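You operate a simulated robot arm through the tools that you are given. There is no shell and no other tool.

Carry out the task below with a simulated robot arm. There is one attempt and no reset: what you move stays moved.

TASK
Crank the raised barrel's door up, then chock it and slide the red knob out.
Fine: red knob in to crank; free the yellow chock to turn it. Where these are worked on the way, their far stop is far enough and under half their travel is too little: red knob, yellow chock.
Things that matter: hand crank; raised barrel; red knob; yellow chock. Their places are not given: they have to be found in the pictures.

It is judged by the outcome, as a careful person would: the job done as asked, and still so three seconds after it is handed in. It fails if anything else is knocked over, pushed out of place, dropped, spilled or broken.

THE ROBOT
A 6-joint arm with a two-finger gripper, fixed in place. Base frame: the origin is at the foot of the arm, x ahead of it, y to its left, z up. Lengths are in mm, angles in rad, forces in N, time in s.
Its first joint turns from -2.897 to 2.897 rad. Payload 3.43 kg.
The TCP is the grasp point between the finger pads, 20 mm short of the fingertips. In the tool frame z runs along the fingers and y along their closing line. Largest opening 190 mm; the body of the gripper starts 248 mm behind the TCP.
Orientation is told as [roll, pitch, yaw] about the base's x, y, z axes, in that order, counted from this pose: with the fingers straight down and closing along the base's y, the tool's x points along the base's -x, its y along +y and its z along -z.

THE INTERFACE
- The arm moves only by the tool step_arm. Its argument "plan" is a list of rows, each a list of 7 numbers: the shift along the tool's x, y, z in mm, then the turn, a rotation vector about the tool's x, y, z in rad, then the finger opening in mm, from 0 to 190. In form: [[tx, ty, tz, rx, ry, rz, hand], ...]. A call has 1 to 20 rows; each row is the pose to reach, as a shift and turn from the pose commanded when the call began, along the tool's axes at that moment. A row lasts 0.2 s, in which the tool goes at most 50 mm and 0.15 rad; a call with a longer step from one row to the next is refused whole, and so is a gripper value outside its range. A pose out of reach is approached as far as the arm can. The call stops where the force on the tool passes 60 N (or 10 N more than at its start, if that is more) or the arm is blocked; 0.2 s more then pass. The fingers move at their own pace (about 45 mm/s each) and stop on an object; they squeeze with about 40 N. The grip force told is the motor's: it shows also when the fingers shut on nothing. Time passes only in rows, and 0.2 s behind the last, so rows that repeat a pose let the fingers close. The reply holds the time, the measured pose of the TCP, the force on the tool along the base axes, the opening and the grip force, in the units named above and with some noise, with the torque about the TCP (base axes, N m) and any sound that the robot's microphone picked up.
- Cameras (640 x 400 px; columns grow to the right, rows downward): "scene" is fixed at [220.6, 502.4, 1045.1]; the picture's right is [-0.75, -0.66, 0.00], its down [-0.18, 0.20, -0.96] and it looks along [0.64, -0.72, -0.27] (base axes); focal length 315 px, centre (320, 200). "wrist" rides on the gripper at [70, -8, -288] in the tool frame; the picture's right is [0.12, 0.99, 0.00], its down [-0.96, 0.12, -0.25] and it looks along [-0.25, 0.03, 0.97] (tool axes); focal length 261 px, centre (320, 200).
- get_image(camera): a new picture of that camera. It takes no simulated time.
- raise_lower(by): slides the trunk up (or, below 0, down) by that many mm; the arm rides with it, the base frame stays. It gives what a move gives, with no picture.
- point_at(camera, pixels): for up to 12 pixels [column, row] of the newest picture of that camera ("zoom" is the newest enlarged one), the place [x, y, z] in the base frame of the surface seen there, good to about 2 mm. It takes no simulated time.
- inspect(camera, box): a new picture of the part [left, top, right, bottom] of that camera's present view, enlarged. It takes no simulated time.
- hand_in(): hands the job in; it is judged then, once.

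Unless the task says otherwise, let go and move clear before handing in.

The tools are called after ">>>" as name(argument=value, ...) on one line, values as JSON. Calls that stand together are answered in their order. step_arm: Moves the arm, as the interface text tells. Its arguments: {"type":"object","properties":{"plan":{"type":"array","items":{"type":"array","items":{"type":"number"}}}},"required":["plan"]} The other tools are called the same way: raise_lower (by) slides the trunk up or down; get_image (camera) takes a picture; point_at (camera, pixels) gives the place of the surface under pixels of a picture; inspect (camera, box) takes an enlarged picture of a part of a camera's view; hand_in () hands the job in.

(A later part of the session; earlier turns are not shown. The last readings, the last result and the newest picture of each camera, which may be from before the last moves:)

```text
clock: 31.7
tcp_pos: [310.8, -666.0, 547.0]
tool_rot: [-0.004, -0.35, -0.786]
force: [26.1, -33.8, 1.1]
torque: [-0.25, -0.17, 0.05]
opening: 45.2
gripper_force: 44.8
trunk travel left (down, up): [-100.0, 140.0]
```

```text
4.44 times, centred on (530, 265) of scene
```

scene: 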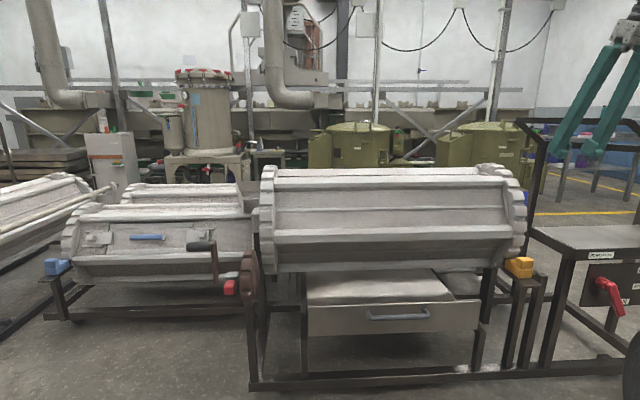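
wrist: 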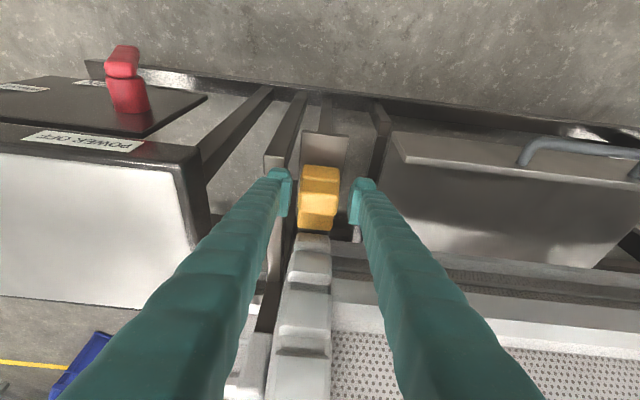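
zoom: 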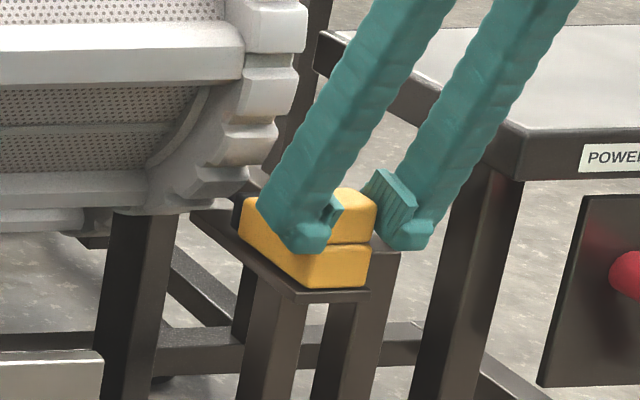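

The chock slid about 47 mm and now shows about 42 N of resistance, with its front at the end of the track. I'll measure where it sits.

>>> point_at(camera="zoom", pixels=[[355, 225], [340, 270], [300, 272], [360, 200], [255, 225], [260, 205], [225, 190], [330, 295], [365, 290]])

>>> step_arm(plan=[[0.9, 0, -0.3, 0, 0, 0, 36], [1.9, 0, -0.7, 0, 0, 0, 36], [2.8, 0, -1, 0, 0, 0, 36]])

>>> get_image(camera="wrist")

```text
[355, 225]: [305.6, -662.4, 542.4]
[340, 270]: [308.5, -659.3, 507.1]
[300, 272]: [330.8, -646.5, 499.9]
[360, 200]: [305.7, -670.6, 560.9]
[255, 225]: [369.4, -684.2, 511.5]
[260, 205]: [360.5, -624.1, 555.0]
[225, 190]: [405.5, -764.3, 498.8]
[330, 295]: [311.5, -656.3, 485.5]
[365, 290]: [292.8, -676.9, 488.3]
```

```text
clock: 32.5
tcp_pos: [308.4, -661.9, 546.7]
tool_rot: [-0.002, -0.347, -0.787]
force: [25.3, -27.8, 13.5]
torque: [-0.34, -0.2, -0.04]
opening: 45.0
gripper_force: 45.3
trunk travel left (down, up): [-100.0, 140.0]
```

```text
taken
```

wrist: 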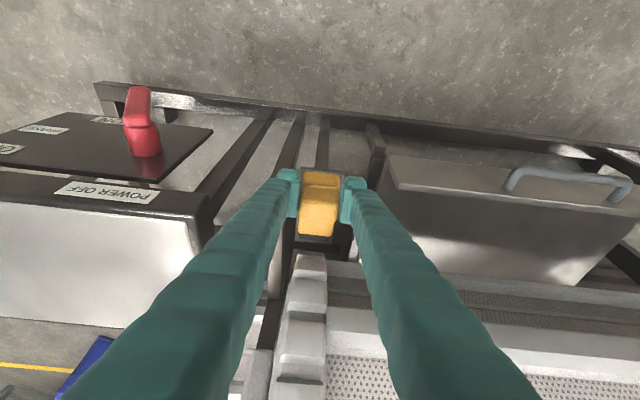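

The chock's front is now at n≈−684, so it has moved 40 mm. The grip slips without moving it farther, so it's at its far stop and clear of the rim. I'll release it and withdraw upwards.

>>> step_arm(plan=[[-4, 0, 1.5, 0, 0, 0, 50], [-4, 0, 1.5, 0, 0, 0, 60], [-4, 0, 1.5, 0, 0, 0, 70], [-4, 0, 1.5, 0, 0, 0, 70], [-4, 0, -30, 0, 0, 0, 70], [-4, 0, -75, 0, 0, 0, 70], [-4, 0, -120, 0, 0, 0, 70], [-4, 0, -165, 0, 0, 0, 70], [-4, 0, -210, 0, 0, 0, 70], [-4, 0, -255, 0, 0, 0, 70], [-4, 0, -300, 0, 0, 0, 70], [-4, 0, -345, 0, 0, 0, 70], [-4, 0, -390, 0, 0, 0, 70]])

>>> inspect(camera="scene", box=[240, 150, 560, 350])

>>> inspect(camera="scene", box=[480, 220, 580, 310])

>>> point_at(camera="zoom", pixels=[[355, 225], [340, 270], [300, 272]])

```text
clock: 35.3
tcp_pos: [217.3, -571.2, 914.4]
tool_rot: [-0.001, -0.345, -0.789]
force: [-1.0, -0.1, -0.2]
torque: [0.02, 0.01, -0.02]
opening: 70.0
gripper_force: 0.1
trunk travel left (down, up): [-100.0, 140.0]
```

```text
2.00 times, centred on (400, 250) of scene
```

zoom: 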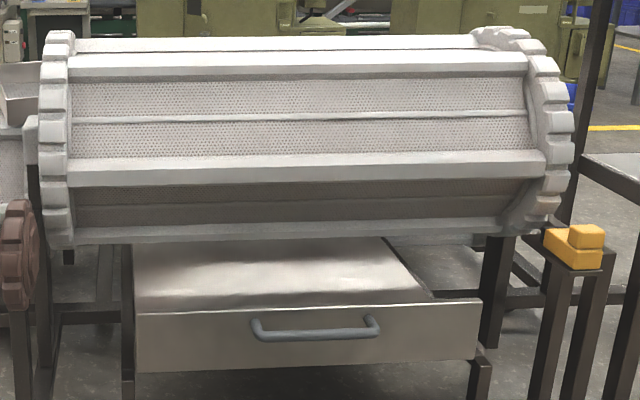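

```text
4.44 times, centred on (530, 265) of scene
```

zoom: 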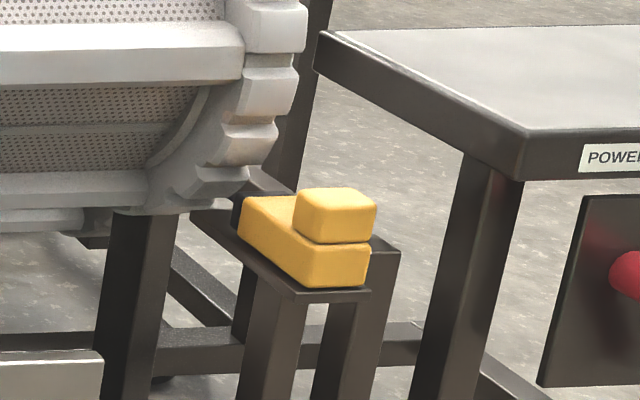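

```text
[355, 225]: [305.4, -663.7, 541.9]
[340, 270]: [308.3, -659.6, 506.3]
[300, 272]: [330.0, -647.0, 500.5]
```

The chock is out of the rim and the barrel hasn't moved. I'll travel back to the crank at height, then rotate the tool 90° so the fingers can close across the handle.

>>> step_arm(plan=[[0, 49, 0, 0, 0, 0, 70], [0, 98, 0, 0, 0, 0, 70], [0, 147, 0, 0, 0, 0, 70], [0, 196, 0, 0, 0, 0, 70], [0, 245, 0, 0, 0, 0, 70], [0, 294, 0, 0, 0, 0, 70], [0, 343, 0, 0, 0, 0, 70], [0, 392, 0, 0, 0, 0, 70], [0, 441, 0, 0, 0, 0, 70], [0, 490, 0, 0, 0, 0, 70], [0, 539, 0, 0, 0, 0, 70], [0, 588, 0, 0, 0, 0, 70], [0, 637, 0, 0, 0, 0, 70], [0, 686, 0, 0, 0, 0, 70], [0, 735, 0, 0, 0, 0, 70], [0, 784, 0, 0, 0, 0, 70], [0, 833, 0, 0, 0, 0, 70], [0, 882, 0, 0, 0, 0, 70], [0, 931, 0, 0, 0, 0, 70], [0, 980, 0, 0, 0, 0, 70]])

>>> step_arm(plan=[[0, 10, 0, 0, 0, -0.143, 70], [0, 20, 0, 0, 0, -0.286, 70], [0, 30, 0, 0, 0, -0.428, 70], [0, 40, 0, 0, 0, -0.571, 70], [0, 50, 0, 0, 0, -0.714, 70], [0, 60, 0, 0, 0, -0.857, 70], [0, 70, 0, 0, 0, -1.0, 70], [0, 80, 0, 0, 0, -1.142, 70], [0, 90, 0, 0, 0, -1.285, 70], [0, 95, 0, 0, 0, -1.428, 70], [0, 100, 0, 0, 0, -1.571, 70]])

>>> get_image(camera="wrist")

>>> get_image(camera="scene")

```text
clock: 39.5
tcp_pos: [909.5, 121.2, 916.0]
tool_rot: [0.0, -0.348, -0.787]
force: [-0.9, -0.9, 1.6]
torque: [0.22, -0.05, 0.08]
opening: 70.2
gripper_force: 0.0
trunk travel left (down, up): [-100.0, 140.0]
```

```text
clock: 41.9
tcp_pos: [984.2, 192.5, 913.5]
tool_rot: [-0.347, 0.002, 0.787]
force: [0.0, 0.6, -0.2]
torque: [0.01, -0.01, 0.02]
opening: 69.8
gripper_force: 0.1
trunk travel left (down, up): [-100.0, 140.0]
```

```text
taken
```

wrist: 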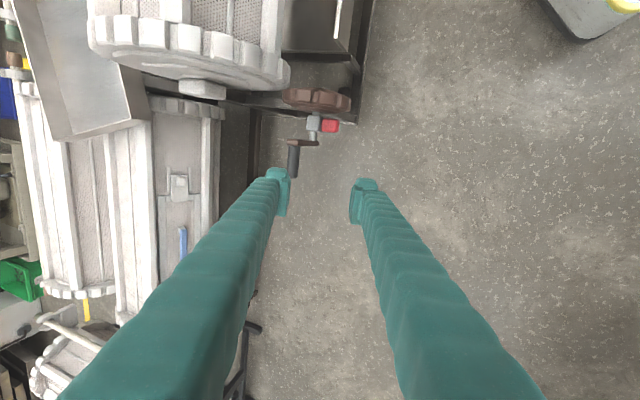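

```text
taken
```

scene: 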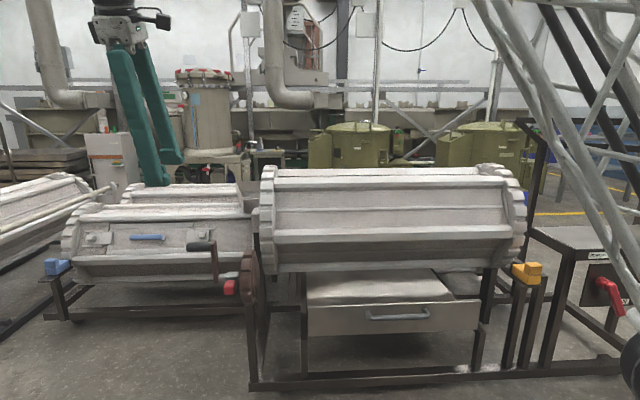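

The handle at (293,155), axle and knob are clear from here, with the other barrel's edge near (212,200). I'll measure the handle and the clearance to that barrel.

>>> inspect(camera="wrist", box=[190, 70, 370, 200])

>>> point_at(camera="zoom", pixels=[[370, 275], [370, 300], [370, 335], [358, 300], [385, 300], [410, 255], [450, 258], [430, 235], [440, 190], [480, 198], [170, 300], [165, 130]])

```text
3.08 times, centred on (280, 135) of wrist
```

zoom: 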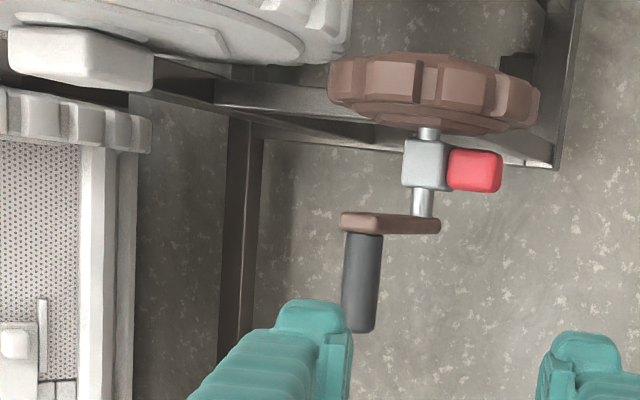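

```text
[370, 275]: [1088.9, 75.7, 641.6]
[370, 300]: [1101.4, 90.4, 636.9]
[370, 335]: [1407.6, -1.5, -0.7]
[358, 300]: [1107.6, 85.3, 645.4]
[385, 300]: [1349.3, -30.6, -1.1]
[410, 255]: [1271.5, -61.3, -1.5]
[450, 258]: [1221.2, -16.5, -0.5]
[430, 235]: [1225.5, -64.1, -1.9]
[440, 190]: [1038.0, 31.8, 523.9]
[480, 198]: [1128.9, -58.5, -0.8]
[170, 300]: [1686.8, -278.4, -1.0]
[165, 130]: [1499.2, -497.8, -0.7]
```

I'll measure the axle itself so I have the crank's centre and radius, plus the other barrel's rim.

>>> point_at(camera="zoom", pixels=[[423, 203], [416, 203], [431, 203], [428, 133], [425, 160], [350, 225], [435, 227], [100, 200], [128, 250], [110, 130], [140, 130], [362, 300]])

>>> point_at(camera="scene", pixels=[[213, 263], [213, 255], [213, 275], [217, 277], [218, 279], [248, 260], [248, 290], [240, 265]])

```text
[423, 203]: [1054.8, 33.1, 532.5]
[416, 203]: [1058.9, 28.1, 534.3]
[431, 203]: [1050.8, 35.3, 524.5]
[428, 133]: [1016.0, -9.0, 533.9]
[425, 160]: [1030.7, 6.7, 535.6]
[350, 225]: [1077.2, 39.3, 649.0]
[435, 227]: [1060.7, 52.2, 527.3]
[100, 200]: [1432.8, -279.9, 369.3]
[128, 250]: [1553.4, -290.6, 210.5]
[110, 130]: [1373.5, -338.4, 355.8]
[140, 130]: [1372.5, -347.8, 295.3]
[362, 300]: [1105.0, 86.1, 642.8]
```

```text
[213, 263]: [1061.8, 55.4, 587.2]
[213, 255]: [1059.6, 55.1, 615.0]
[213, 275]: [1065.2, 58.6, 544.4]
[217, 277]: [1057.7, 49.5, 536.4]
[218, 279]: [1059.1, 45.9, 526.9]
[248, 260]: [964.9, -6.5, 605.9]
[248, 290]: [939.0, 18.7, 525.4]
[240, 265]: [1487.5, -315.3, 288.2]
```

The crank centre is at (n −727, z 525) and the handle centre at (n −724, z 635, d 797–859), giving a radius of about 110 mm. The other barrel is well clear. I'll tilt to 0.8 and go to a standoff point in line with the handle.

>>> step_arm(plan=[[0, -2, 40, 0.09, 0, 0, 70], [0, -4, 80, 0.18, 0, 0, 70], [0, -6, 120, 0.27, 0, 0, 70], [0, -8, 160, 0.36, 0, 0, 70], [0, -10, 200, 0.45, 0, 0, 70], [0, -10.9, 217.9, 0.45, 0, 0, 70]])

>>> get_image(camera="wrist")

>>> get_image(camera="scene")

```text
clock: 43.3
tcp_pos: [1042.9, 133.0, 712.9]
tool_rot: [-0.797, 0.002, 0.783]
force: [-0.3, 0.5, 0.8]
torque: [0.07, 0.0, 0.04]
opening: 70.0
gripper_force: 0.1
trunk travel left (down, up): [-100.0, 140.0]
```

```text
taken
```

wrist: 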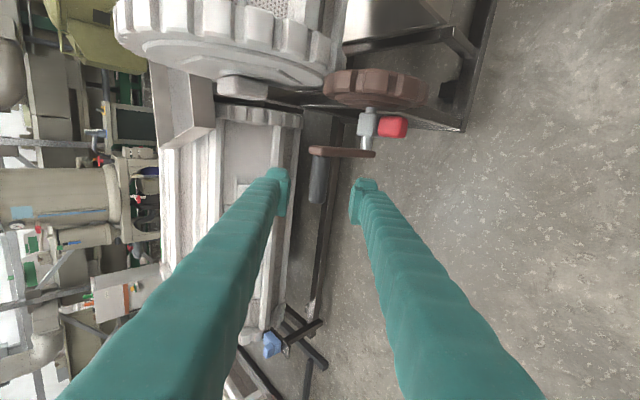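

```text
taken
```

scene: 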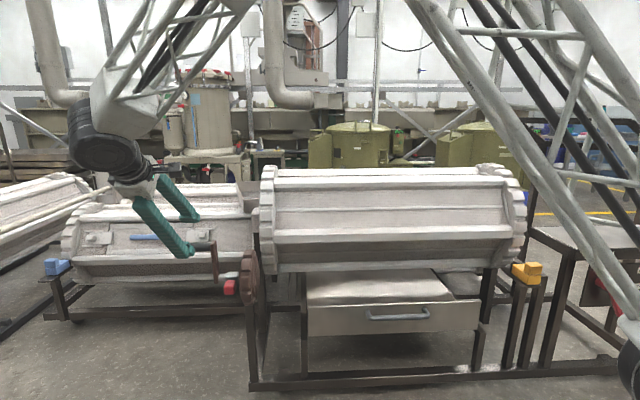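

The standoff was reached and the handle lies between the finger lines. I'll advance 112 mm along the tool axis and close.

>>> step_arm(plan=[[0, 0, 30, 0, 0, 0, 70], [0, 0, 60, 0, 0, 0, 70], [0, 0, 90, 0, 0, 0, 70], [0, 0, 112, 0, 0, 0, 70]])

>>> inspect(camera="wrist", box=[220, 100, 420, 240])

>>> step_arm(plan=[[0, 0, 0, 0, 0, 0, 55], [0, 0, 0, 0, 0, 0, 40], [0, 0, 0, 0, 0, 0, 25], [0, 0, 0, 0, 0, 0, 15], [0, 0, 0, 0, 0, 0, 15], [0, 0, 0, 0, 0, 0, 15]])

>>> inspect(camera="wrist", box=[220, 100, 420, 240])

>>> get_image(camera="scene")

```text
clock: 44.3
tcp_pos: [1099.2, 73.2, 633.4]
tool_rot: [-0.798, 0.001, 0.784]
force: [0.7, 0.8, -0.4]
torque: [0.04, 0.0, 0.0]
opening: 69.3
gripper_force: 0.1
trunk travel left (down, up): [-100.0, 140.0]
```

```text
2.86 times, centred on (320, 170) of wrist
```

zoom: 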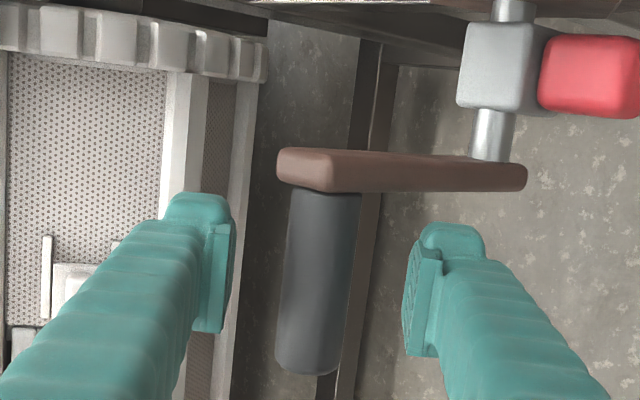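

```text
clock: 45.7
tcp_pos: [1100.2, 73.2, 634.4]
tool_rot: [-0.797, 0.002, 0.784]
force: [1.4, -0.4, 8.4]
torque: [-0.12, -0.07, 0.0]
opening: 25.4
gripper_force: 44.7
trunk travel left (down, up): [-100.0, 140.0]
```

```text
2.86 times, centred on (320, 170) of wrist
```

zoom: 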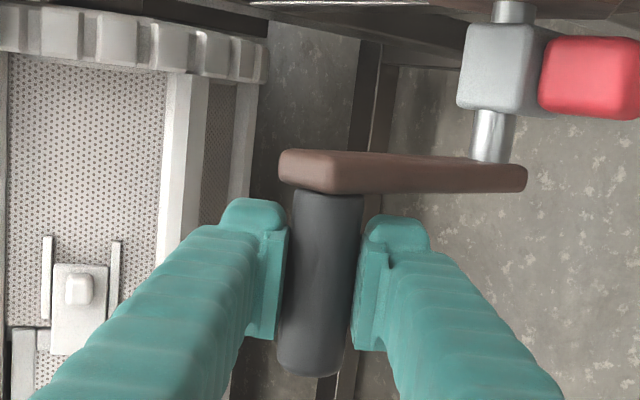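

```text
taken
```

scene: 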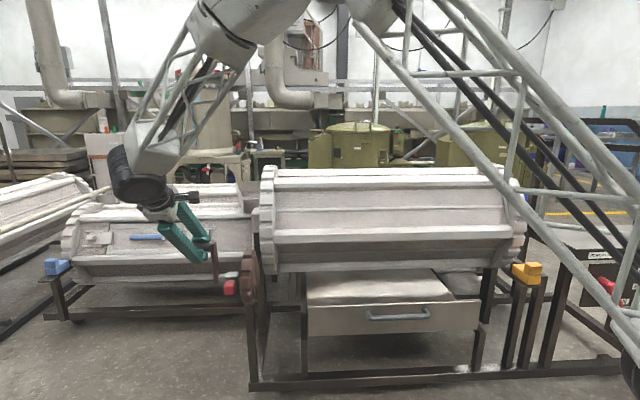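

The handle is gripped at 25.4 mm opening. As a test I'll turn it 20° with the top going away from the scene camera, following the arc and watching the barrel.

>>> step_arm(plan=[[0, -2.6, 2.8, 0, 0, 0, 15], [0, -5.1, 5.7, 0, 0, 0, 15], [0, -9.9, 11.7, 0, 0, 0, 15], [0, -14.2, 18.0, 0, 0, 0, 15], [0, -18.0, 24.6, 0, 0, 0, 15], [0, -21.4, 31.5, 0, 0, 0, 15]])

>>> inspect(camera="wrist", box=[220, 100, 420, 240])

>>> get_image(camera="scene")

```text
clock: 47.1
tcp_pos: [1124.3, 48.7, 627.2]
tool_rot: [-0.797, 0.001, 0.785]
force: [-9.1, 0.0, -2.0]
torque: [0.17, 0.37, -0.15]
opening: 23.6
gripper_force: 44.9
trunk travel left (down, up): [-100.0, 140.0]
```

```text
2.86 times, centred on (320, 170) of wrist
```

zoom: 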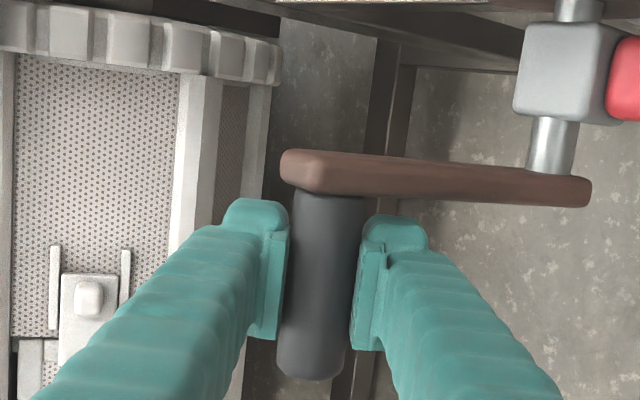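

```text
taken
```

scene: 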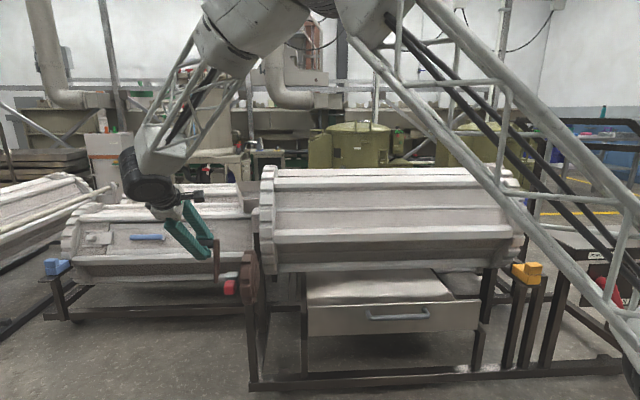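

The crank turned 20° with only about 9 N. I'll check whether the gear and barrel turned with it.

>>> inspect(camera="scene", box=[240, 150, 560, 350])

>>> inspect(camera="scene", box=[180, 230, 280, 320])

```text
2.00 times, centred on (400, 250) of scene
```

zoom: 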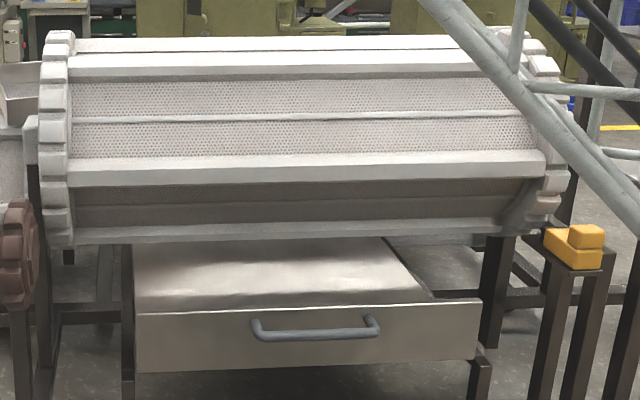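

```text
4.44 times, centred on (230, 275) of scene
```

zoom: 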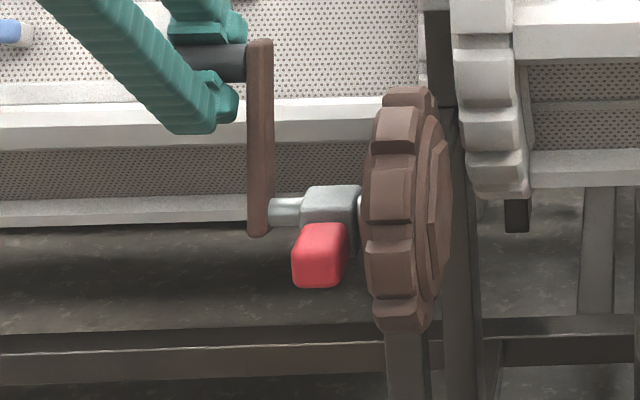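

The gear turned with the crank but the barrel ribs didn't move. The pinion sits at d≈657–706 and the barrel rim at d≈600–640, so they aren't meshed and the red knob is actually still out. It must slide along −d. I'll return the crank to the top and release it.

>>> step_arm(plan=[[0, 3.4, -6.9, 0, 0, 0, 15], [0, 7.2, -13.5, 0, 0, 0, 15], [0, 11.5, -19.8, 0, 0, 0, 15], [0, 16.3, -25.8, 0, 0, 0, 15], [0, 21.4, -31.5, 0, 0, 0, 15], [0, 21.4, -31.5, 0, 0, 0, 15]])

>>> step_arm(plan=[[0, 0, 0, 0, 0, 0, 35], [0, 0, 0, 0, 0, 0, 55], [0, 0, 0, 0, 0, 0, 70], [0, 0, 0, 0, 0, 0, 70], [0, 0, -40, 0, 0, 0, 70], [0, 0, -80, 0, 0, 0, 70], [0, 0, -120, 0, 0, 0, 70]])

>>> get_image(camera="wrist")

>>> inspect(camera="wrist", box=[250, 30, 470, 200])

>>> point_at(camera="zoom", pixels=[[230, 195], [235, 160], [180, 215], [150, 150], [100, 110], [60, 150], [340, 235], [300, 245], [420, 255], [480, 255], [240, 120], [330, 190]])

```text
clock: 48.5
tcp_pos: [1099.8, 74.6, 632.0]
tool_rot: [-0.793, 0.003, 0.781]
force: [1.9, -6.4, -22.9]
torque: [-0.09, -0.51, 0.1]
opening: 23.8
gripper_force: 44.9
trunk travel left (down, up): [-100.0, 140.0]
```

```text
clock: 50.1
tcp_pos: [1040.1, 134.8, 715.7]
tool_rot: [-0.797, 0.002, 0.781]
force: [0.4, -0.2, -0.7]
torque: [-0.04, -0.06, -0.06]
opening: 70.0
gripper_force: 0.2
trunk travel left (down, up): [-100.0, 140.0]
```

```text
taken
```

wrist: 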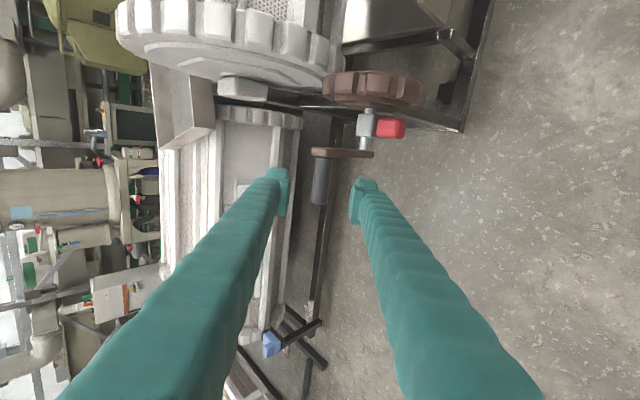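

```text
2.35 times, centred on (360, 115) of wrist
```

zoom: 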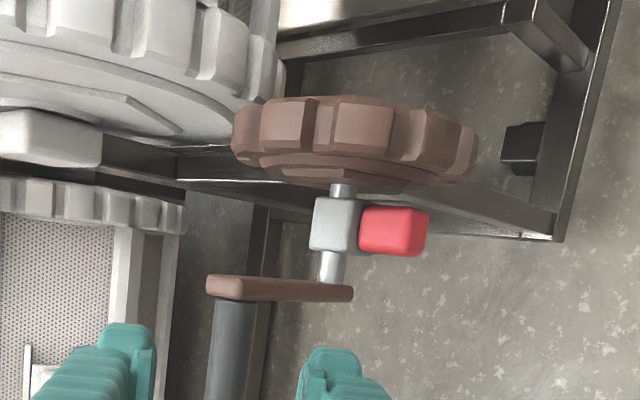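

```text
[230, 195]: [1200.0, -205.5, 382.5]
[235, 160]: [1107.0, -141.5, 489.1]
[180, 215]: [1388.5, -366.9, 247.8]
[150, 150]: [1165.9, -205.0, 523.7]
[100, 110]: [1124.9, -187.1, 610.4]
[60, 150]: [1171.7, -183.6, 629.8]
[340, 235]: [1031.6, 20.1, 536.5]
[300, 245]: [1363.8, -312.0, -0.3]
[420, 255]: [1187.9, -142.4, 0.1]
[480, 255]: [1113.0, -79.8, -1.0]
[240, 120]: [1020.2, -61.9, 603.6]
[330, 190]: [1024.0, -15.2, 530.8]
```

This confirms it: the pinion sits outboard of the rim, so the knob and shaft have to slide −d. I'll tilt to about 1.3 and line up in front of the knob with the fingers above and below it.

>>> step_arm(plan=[[20, 15, -15, 0.08, 0, 0, 70], [45, 40, 5, 0.16, 0, 0, 70], [70, 70, 30, 0.25, 0, 0, 70], [94, 100, 55, 0.34, 0, 0, 70], [94, 130, 75, 0.42, 0, 0, 70], [94, 152.7, 95.4, 0.5, 0, 0, 70], [94, 152.7, 95.4, 0.5, 0, 0, 70]])

>>> get_image(camera="wrist")

>>> inspect(camera="scene", box=[160, 220, 280, 320])

```text
clock: 51.7
tcp_pos: [944.8, 97.4, 542.4]
tool_rot: [-1.298, 0.001, 0.784]
force: [0.3, 0.1, -0.2]
torque: [0.0, -0.01, 0.0]
opening: 69.8
gripper_force: 0.0
trunk travel left (down, up): [-100.0, 140.0]
```

```text
taken
```

wrist: 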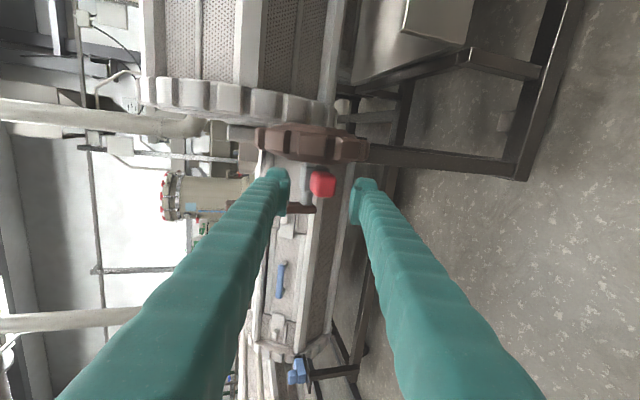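

```text
4.00 times, centred on (220, 270) of scene
```

zoom: 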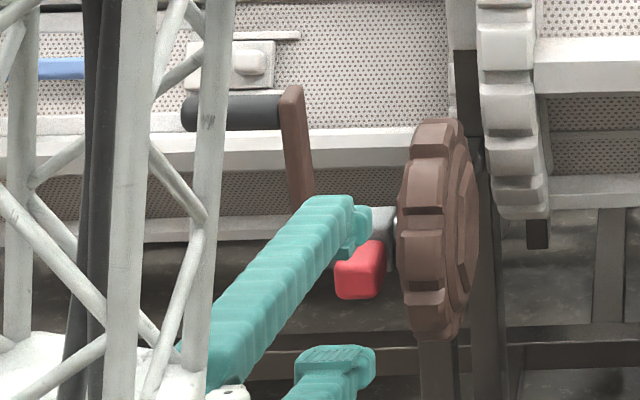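

The TCP is at n −599, d 737, directly in line with the knob at (322,183). I'll advance 78 mm and close on it.

>>> step_arm(plan=[[0, 0, 30, 0, 0, 0, 70], [0, 0, 60, 0, 0, 0, 70], [0, 0, 78, 0, 0, 0, 70], [0, 0, 78, 0, 0, 0, 60]])

>>> inspect(camera="wrist", box=[220, 100, 420, 240])

>>> step_arm(plan=[[0, 0, 0, 0, 0, 0, 50], [0, 0, 0, 0, 0, 0, 40], [0, 0, 0, 0, 0, 0, 30], [0, 0, 0, 0, 0, 0, 18], [0, 0, 0, 0, 0, 0, 18]])

>>> inspect(camera="wrist", box=[220, 100, 420, 240])

>>> inspect(camera="scene", box=[160, 220, 280, 320])

```text
clock: 52.7
tcp_pos: [998.9, 43.0, 521.3]
tool_rot: [-1.296, 0.002, 0.785]
force: [-1.1, -0.1, 0.8]
torque: [0.0, 0.0, 0.02]
opening: 60.1
gripper_force: 0.1
trunk travel left (down, up): [-100.0, 140.0]
```

```text
2.86 times, centred on (320, 170) of wrist
```

zoom: 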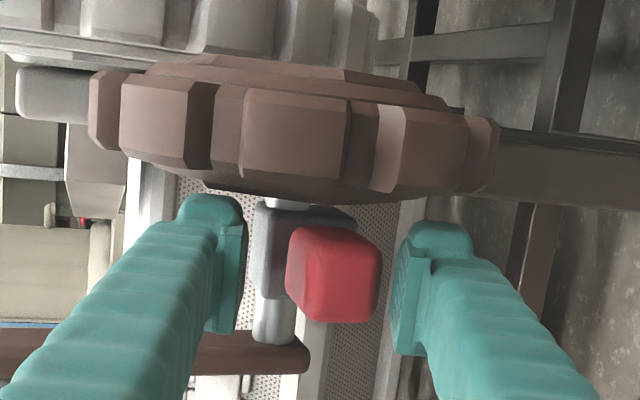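

```text
clock: 53.9
tcp_pos: [997.7, 43.8, 517.7]
tool_rot: [-1.293, 0.003, 0.784]
force: [-8.8, 5.0, -41.8]
torque: [-0.01, -0.21, 0.05]
opening: 41.5
gripper_force: 20.7
trunk travel left (down, up): [-100.0, 140.0]
```

```text
2.86 times, centred on (320, 170) of wrist
```

zoom: 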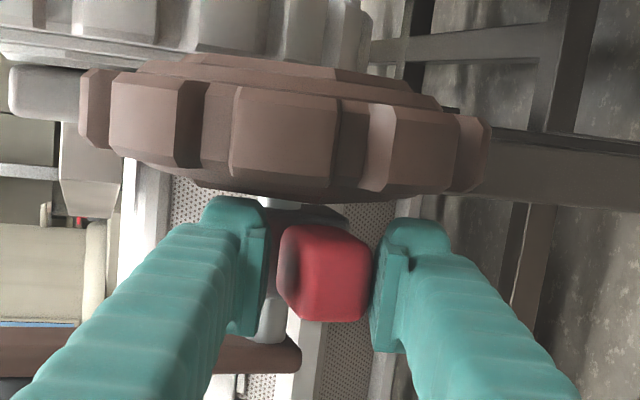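

```text
4.00 times, centred on (220, 270) of scene
```

zoom: 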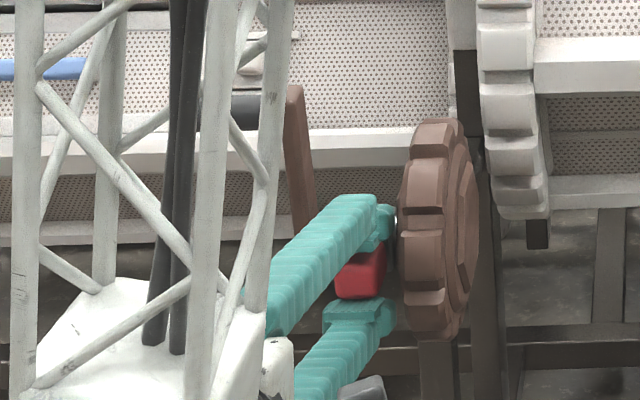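

The lower finger touched the knob first, giving −42 N in z. The knob is centred lower, at about z 515. I'll shift the hand about 6 mm down along the closing line so both fingers seat.

>>> step_arm(plan=[[0, 3, 0, 0, 0, 0, 42], [0, 6, 0, 0, 0, 0, 38], [0, 6, 0, 0, 0, 0, 25], [0, 6, 0, 0, 0, 0, 20], [0, 6, 0, 0, 0, 0, 20]])

>>> inspect(camera="wrist", box=[220, 100, 420, 240])

```text
clock: 55.1
tcp_pos: [998.9, 44.1, 513.7]
tool_rot: [-1.296, 0.004, 0.783]
force: [4.4, 0.7, -16.5]
torque: [-0.18, -0.52, 0.02]
opening: 34.0
gripper_force: 45.1
trunk travel left (down, up): [-100.0, 140.0]
```

```text
2.86 times, centred on (320, 170) of wrist
```

zoom: 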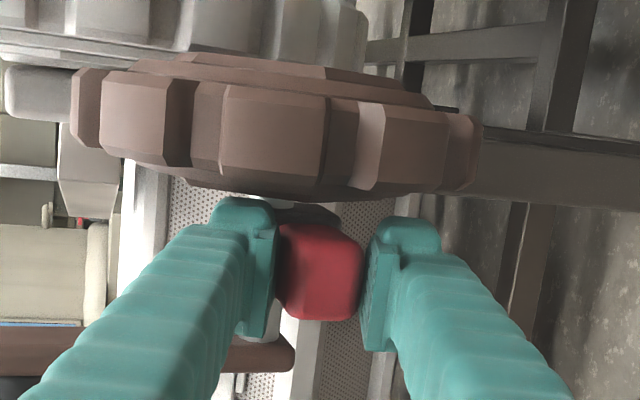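

The knob is now gripped at 34 mm. I'll slide it along −d (towards the barrel) in small steps.

>>> step_arm(plan=[[3, 0, 0, 0, 0, 0, 20], [6, 0, 0, 0, 0, 0, 20], [9, 0, 0, 0, 0, 0, 20], [12, 0, 0, 0, 0, 0, 20], [16, 0, 0, 0, 0, 0, 20], [20, 0, 0, 0, 0, 0, 20]])

>>> inspect(camera="wrist", box=[220, 60, 420, 240])

>>> inspect(camera="scene", box=[160, 220, 280, 320])

```text
clock: 56.5
tcp_pos: [983.4, 28.8, 514.5]
tool_rot: [-1.297, 0.001, 0.784]
force: [4.8, -2.6, -12.9]
torque: [-0.48, -0.61, 0.49]
opening: 34.4
gripper_force: 44.7
trunk travel left (down, up): [-100.0, 140.0]
```

```text
2.22 times, centred on (320, 150) of wrist
```

zoom: 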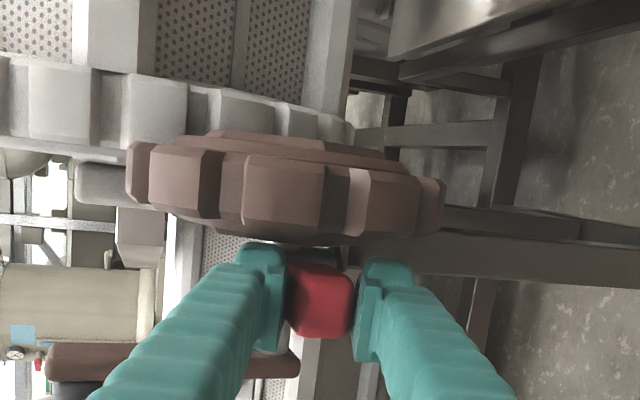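

```text
4.00 times, centred on (220, 270) of scene
```

zoom: 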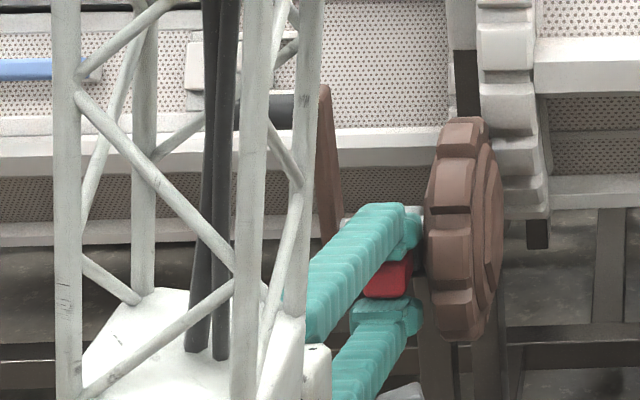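

The whole crank shaft slides with the knob: 21 mm so far at under 6 N. I'll keep going towards its stop.

>>> step_arm(plan=[[4, 0, 0, 0, 0, 0, 20], [8, 0, 0, 0, 0, 0, 20], [12, 0, 0, 0, 0, 0, 20], [16, 0, 0, 0, 0, 0, 20], [20, 0, 0, 0, 0, 0, 20], [24, 0, 0, 0, 0, 0, 20]])

>>> inspect(camera="wrist", box=[220, 60, 420, 240])

>>> inspect(camera="scene", box=[160, 220, 280, 320])

```text
clock: 57.9
tcp_pos: [965.9, 13.7, 514.2]
tool_rot: [-1.298, 0.001, 0.783]
force: [6.3, -5.3, -5.8]
torque: [-0.52, -0.63, -0.15]
opening: 34.3
gripper_force: 44.9
trunk travel left (down, up): [-100.0, 140.0]
```

```text
2.22 times, centred on (320, 150) of wrist
```

zoom: 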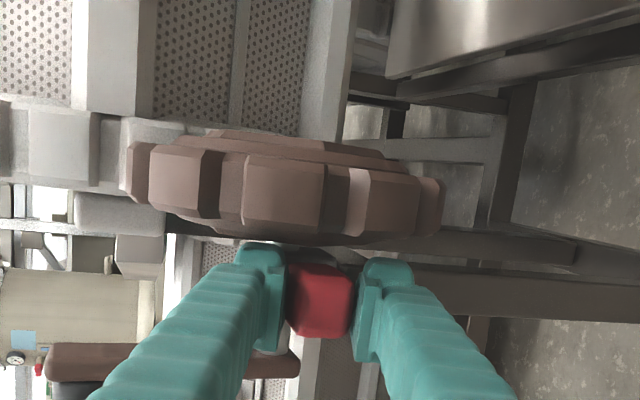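

```text
4.00 times, centred on (220, 270) of scene
```

zoom: 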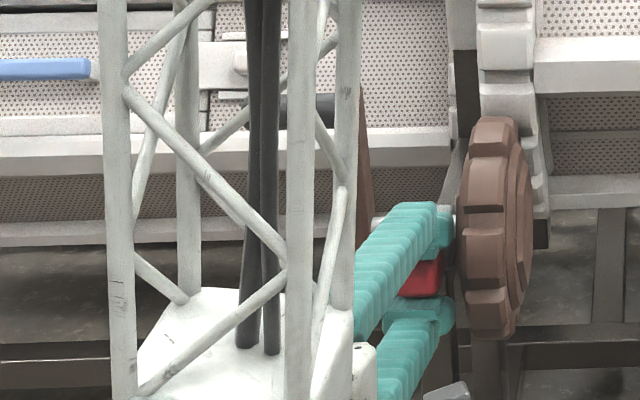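

It has moved 44 mm and still moves freely, with the gear now reaching the rim's teeth. I'll continue.

>>> step_arm(plan=[[3, 0, 0, 0, 0, 0, 20], [6, 0, 0, 0, 0, 0, 20], [9, 0, 0, 0, 0, 0, 20], [12, 0, 0, 0, 0, 0, 20], [15, 0, 0, 0, 0, 0, 20]])

>>> inspect(camera="wrist", box=[220, 60, 420, 240])

>>> inspect(camera="scene", box=[180, 220, 300, 320])

```text
clock: 59.1
tcp_pos: [955.8, 8.3, 515.5]
tool_rot: [-1.298, 0.002, 0.788]
force: [26.9, 35.0, -7.2]
torque: [-0.27, -0.56, 0.28]
opening: 34.0
gripper_force: 45.2
trunk travel left (down, up): [-100.0, 140.0]
```

```text
2.22 times, centred on (320, 150) of wrist
```

zoom: 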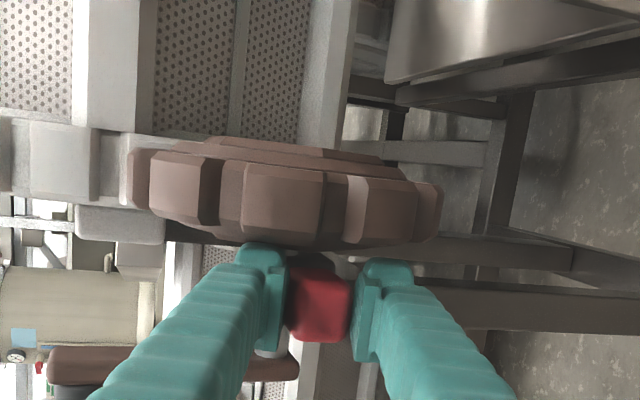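

```text
4.00 times, centred on (240, 270) of scene
```

zoom: 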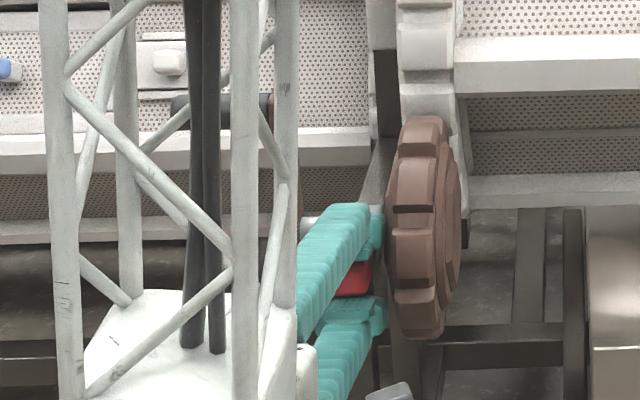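

At about 55 mm the resistance rises to 44 N and the gear lines up with the rim, so the knob is in. I'll release it and back away.

>>> step_arm(plan=[[-4, 0, 0, 0, 0, 0, 34], [-4, 0, 0, 0, 0, 0, 50], [-4, 0, 0, 0, 0, 0, 65], [-4, 0, 0, 0, 0, 0, 70], [-4, 0, -25, 0, 0, 0, 70], [-4, 0, -60, 0, 0, 0, 70], [-4, 0, -95, 0, 0, 0, 70]])

>>> inspect(camera="wrist", box=[200, 60, 440, 240])

>>> point_at(camera="zoom", pixels=[[320, 200], [345, 215], [330, 230], [280, 165], [330, 165], [150, 130], [260, 130], [230, 250], [210, 280], [170, 280]])

>>> get_image(camera="scene")

```text
clock: 60.7
tcp_pos: [895.3, 69.5, 539.8]
tool_rot: [-1.298, 0.002, 0.781]
force: [0.8, -0.1, 0.2]
torque: [0.02, -0.04, 0.01]
opening: 70.0
gripper_force: 0.0
trunk travel left (down, up): [-100.0, 140.0]
```

```text
2.22 times, centred on (320, 150) of wrist
```

zoom: 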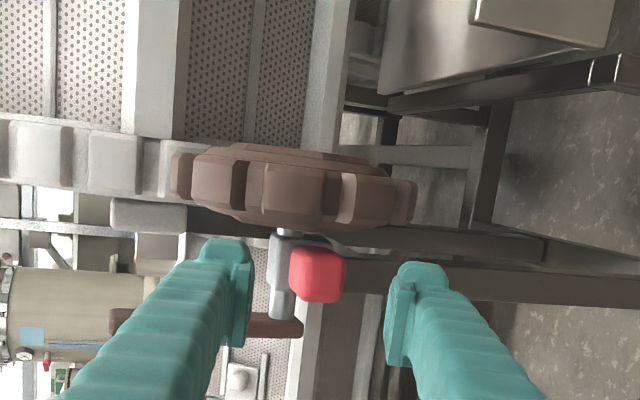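

```text
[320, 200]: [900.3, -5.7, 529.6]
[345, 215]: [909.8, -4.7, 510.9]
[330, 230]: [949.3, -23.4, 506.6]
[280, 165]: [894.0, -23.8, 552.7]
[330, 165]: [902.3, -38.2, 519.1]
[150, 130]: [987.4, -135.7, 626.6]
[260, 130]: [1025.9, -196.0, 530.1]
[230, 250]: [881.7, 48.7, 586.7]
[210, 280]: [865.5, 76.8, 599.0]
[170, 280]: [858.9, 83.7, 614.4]
```

```text
taken
```

scene: 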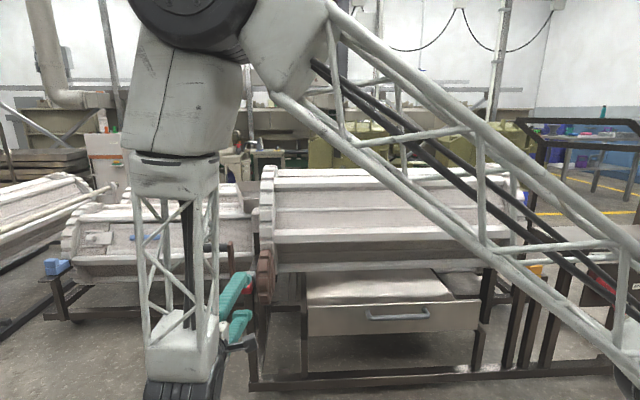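

The gear teeth now overlap the rim, at d≈615–633 against a rim at 602. I'll go back to the handle, which has moved with the shaft to about d 780.

>>> step_arm(plan=[[-10, -35, -9, -0.06, 0, 0, 70], [-25, -75, -18, -0.13, 0, 0, 70], [-45, -115, -25, -0.2, 0, 0, 70], [-65, -150, -25, -0.28, 0, 0, 70], [-85, -170, -15, -0.36, 0, 0, 70], [-98, -182.5, 0, -0.44, 0, 0, 70], [-98, -182.5, 10.7, -0.5, 0, 0, 70], [-98, -182.5, 10.7, -0.5, 0, 0, 70]])

>>> inspect(camera="wrist", box=[250, 70, 430, 240])

>>> point_at(camera="zoom", pixels=[[260, 260], [260, 240], [265, 280], [255, 255], [400, 100], [360, 150], [300, 200], [290, 205], [350, 205], [320, 130], [200, 60], [260, 300]])

```text
clock: 62.5
tcp_pos: [1004.9, 99.2, 714.5]
tool_rot: [-0.797, 0.001, 0.784]
force: [-0.5, -0.6, 0.5]
torque: [0.01, -0.04, -0.02]
opening: 70.0
gripper_force: 0.1
trunk travel left (down, up): [-100.0, 140.0]
```

```text
2.35 times, centred on (340, 155) of wrist
```

zoom: 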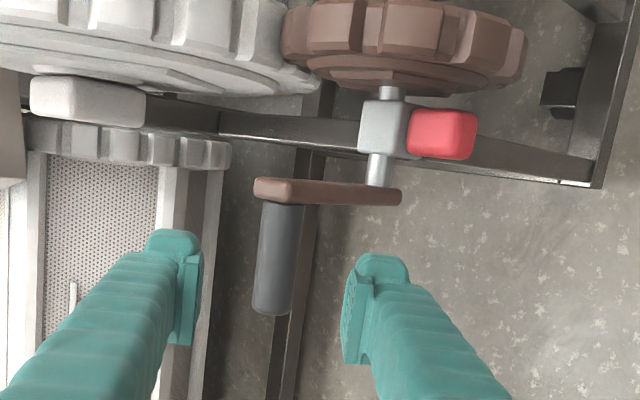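

```text
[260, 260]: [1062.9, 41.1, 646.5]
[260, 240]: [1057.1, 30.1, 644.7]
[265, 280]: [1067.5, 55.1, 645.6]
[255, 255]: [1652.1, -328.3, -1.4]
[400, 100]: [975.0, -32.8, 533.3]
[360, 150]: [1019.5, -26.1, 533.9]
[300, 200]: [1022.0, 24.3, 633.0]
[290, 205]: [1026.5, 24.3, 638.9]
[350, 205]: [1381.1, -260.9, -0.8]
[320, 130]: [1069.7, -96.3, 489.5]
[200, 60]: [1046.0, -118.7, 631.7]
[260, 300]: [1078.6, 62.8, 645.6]
```

The gear is visibly meshed with the rim. The handle spans d 746–810 at about n −725, z 634, so I'll advance and grip it.

>>> step_arm(plan=[[0, -1, 30, 0, 0, 0, 70], [0, -1, 60, 0, 0, 0, 70], [0, -1, 90, 0, 0, 0, 70], [0, -1.3, 116, 0, 0, 0, 70], [0, -1.3, 116, 0, 0, 0, 55], [0, -1.3, 116, 0, 0, 0, 40], [0, -1.3, 116, 0, 0, 0, 25], [0, -1.3, 116, 0, 0, 0, 15], [0, -1.3, 116, 0, 0, 0, 15], [0, -1.3, 116, 0, 0, 0, 15]])

>>> inspect(camera="wrist", box=[220, 60, 420, 240])

```text
clock: 64.7
tcp_pos: [1064.8, 39.5, 630.7]
tool_rot: [-0.797, 0.004, 0.784]
force: [-8.1, 4.0, -24.5]
torque: [0.28, -0.07, -0.08]
opening: 23.8
gripper_force: 45.3
trunk travel left (down, up): [-100.0, 140.0]
```

```text
2.22 times, centred on (320, 150) of wrist
```

zoom: 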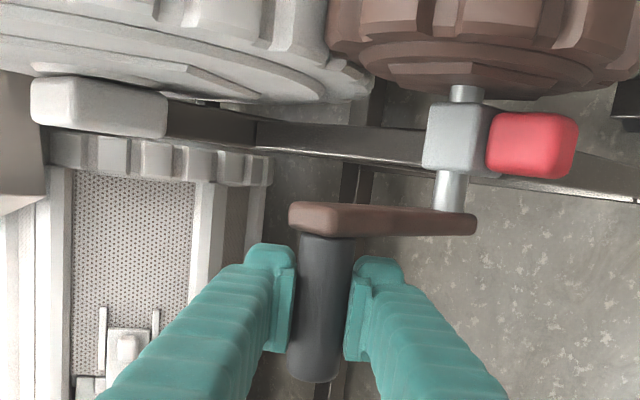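

The handle is gripped. I'll crank 30° in the same direction (top away from the scene camera) and check that the barrel follows.

>>> step_arm(plan=[[0, -3.3, 3.5, 0, 0, 0, 15], [0, -6.4, 7.1, 0, 0, 0, 15], [0, -9.3, 10.9, 0, 0, 0, 15], [0, -12.1, 14.8, 0, 0, 0, 15], [0, -14.7, 18.8, 0, 0, 0, 15], [0, -17.1, 22.9, 0, 0, 0, 15], [0, -21.4, 31.5, 0, 0, 0, 15], [0, -24.9, 40.3, 0, 0, 0, 15], [0, -27.6, 49.5, 0, 0, 0, 15]])

>>> inspect(camera="wrist", box=[220, 60, 420, 240])

>>> get_image(camera="scene")

```text
clock: 66.7
tcp_pos: [1103.6, 0.4, 618.7]
tool_rot: [-0.797, 0.002, 0.784]
force: [-6.6, 12.0, -6.3]
torque: [0.2, 0.06, -0.34]
opening: 23.3
gripper_force: 44.9
trunk travel left (down, up): [-100.0, 140.0]
```

```text
2.22 times, centred on (320, 150) of wrist
```

zoom: 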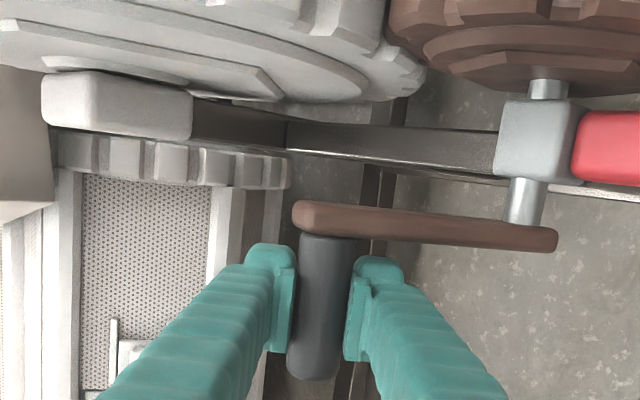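

```text
taken
```

scene: 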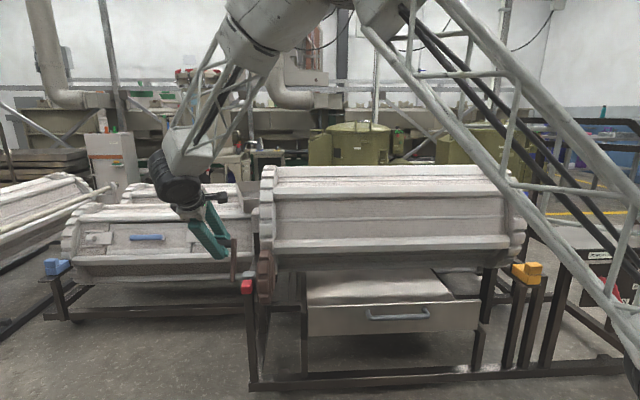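

The barrel is following, with its front rib down from row 233 to about 243. The handle is at 29.5° and forces are low. I'll continue the arc to 75°.

>>> step_arm(plan=[[0, -1.1, 4.7, 0, 0, 0, 15], [0, -1.9, 9.4, 0, 0, 0, 15], [0, -3.1, 18.8, 0, 0, 0, 15], [0, -3.3, 28.4, 0, 0, 0, 15], [0, -2.8, 37.9, 0, 0, 0, 15], [0, -1.4, 47.4, 0, 0, 0, 15], [0, 0.8, 56.7, 0, 0, 0, 15], [0, 3.8, 65.7, 0, 0, 0, 15], [0, 7.6, 74.5, 0, 0, 0, 15], [0, 12.1, 82.9, 0, 0, 0, 15]])

>>> inspect(camera="wrist", box=[220, 60, 420, 240])

>>> get_image(camera="scene")

```text
clock: 68.7
tcp_pos: [1138.5, -34.5, 570.0]
tool_rot: [-0.805, -0.001, 0.786]
force: [13.8, -17.7, 9.4]
torque: [-0.18, 0.13, 0.49]
opening: 23.3
gripper_force: 44.6
trunk travel left (down, up): [-100.0, 140.0]
stopped in row 9: the force on the tool passed its limit at 64 N (the readings are from after the stop); the commanded pose is now the measured one
```

```text
2.22 times, centred on (320, 150) of wrist
```

zoom: 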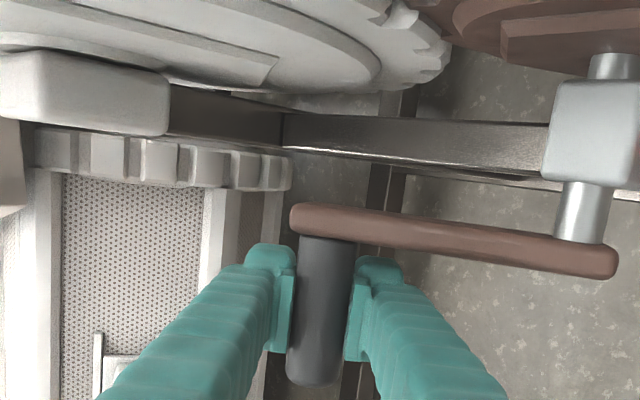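

```text
taken
```

scene: 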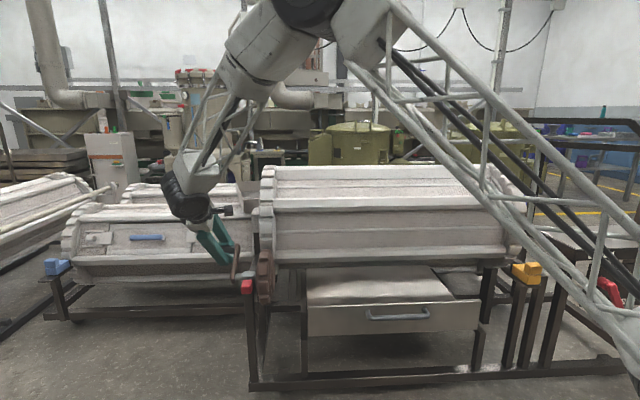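

The move stopped on a 64 N spike with the handle at about 65°, where the tool axis lay along the tangent, and the reading settled to 24 N. It's probably drag from the speed, so I'll continue more slowly in 3° steps along the corrected arc.

>>> step_arm(plan=[[0, 1.0, 2.7, 0, 0, 0, 12], [0, 2.1, 5.4, 0, 0, 0, 12], [0, 4.4, 10.6, 0, 0, 0, 12], [0, 7.0, 15.7, 0, 0, 0, 12], [0, 9.9, 20.7, 0, 0, 0, 12], [0, 13.1, 25.6, 0, 0, 0, 12], [0, 16.5, 30.2, 0, 0, 0, 12], [0, 20.1, 34.7, 0, 0, 0, 12]])

>>> inspect(camera="wrist", box=[220, 60, 420, 240])

>>> get_image(camera="scene")

```text
clock: 69.7
tcp_pos: [1146.4, -37.0, 560.0]
tool_rot: [-0.808, -0.002, 0.787]
force: [27.9, -32.9, 13.4]
torque: [-0.19, 0.82, -0.4]
opening: 23.4
gripper_force: 44.6
trunk travel left (down, up): [-100.0, 140.0]
stopped in row 4: the force on the tool passed its limit at 61 N (the readings are from after the stop); the commanded pose is now the measured one
```

```text
2.22 times, centred on (320, 150) of wrist
```

zoom: 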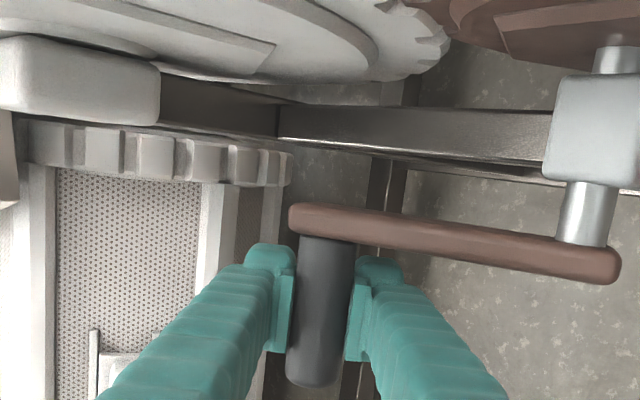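

```text
taken
```

scene: 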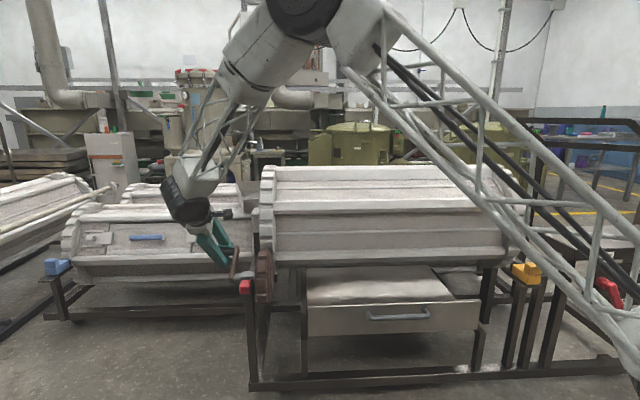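

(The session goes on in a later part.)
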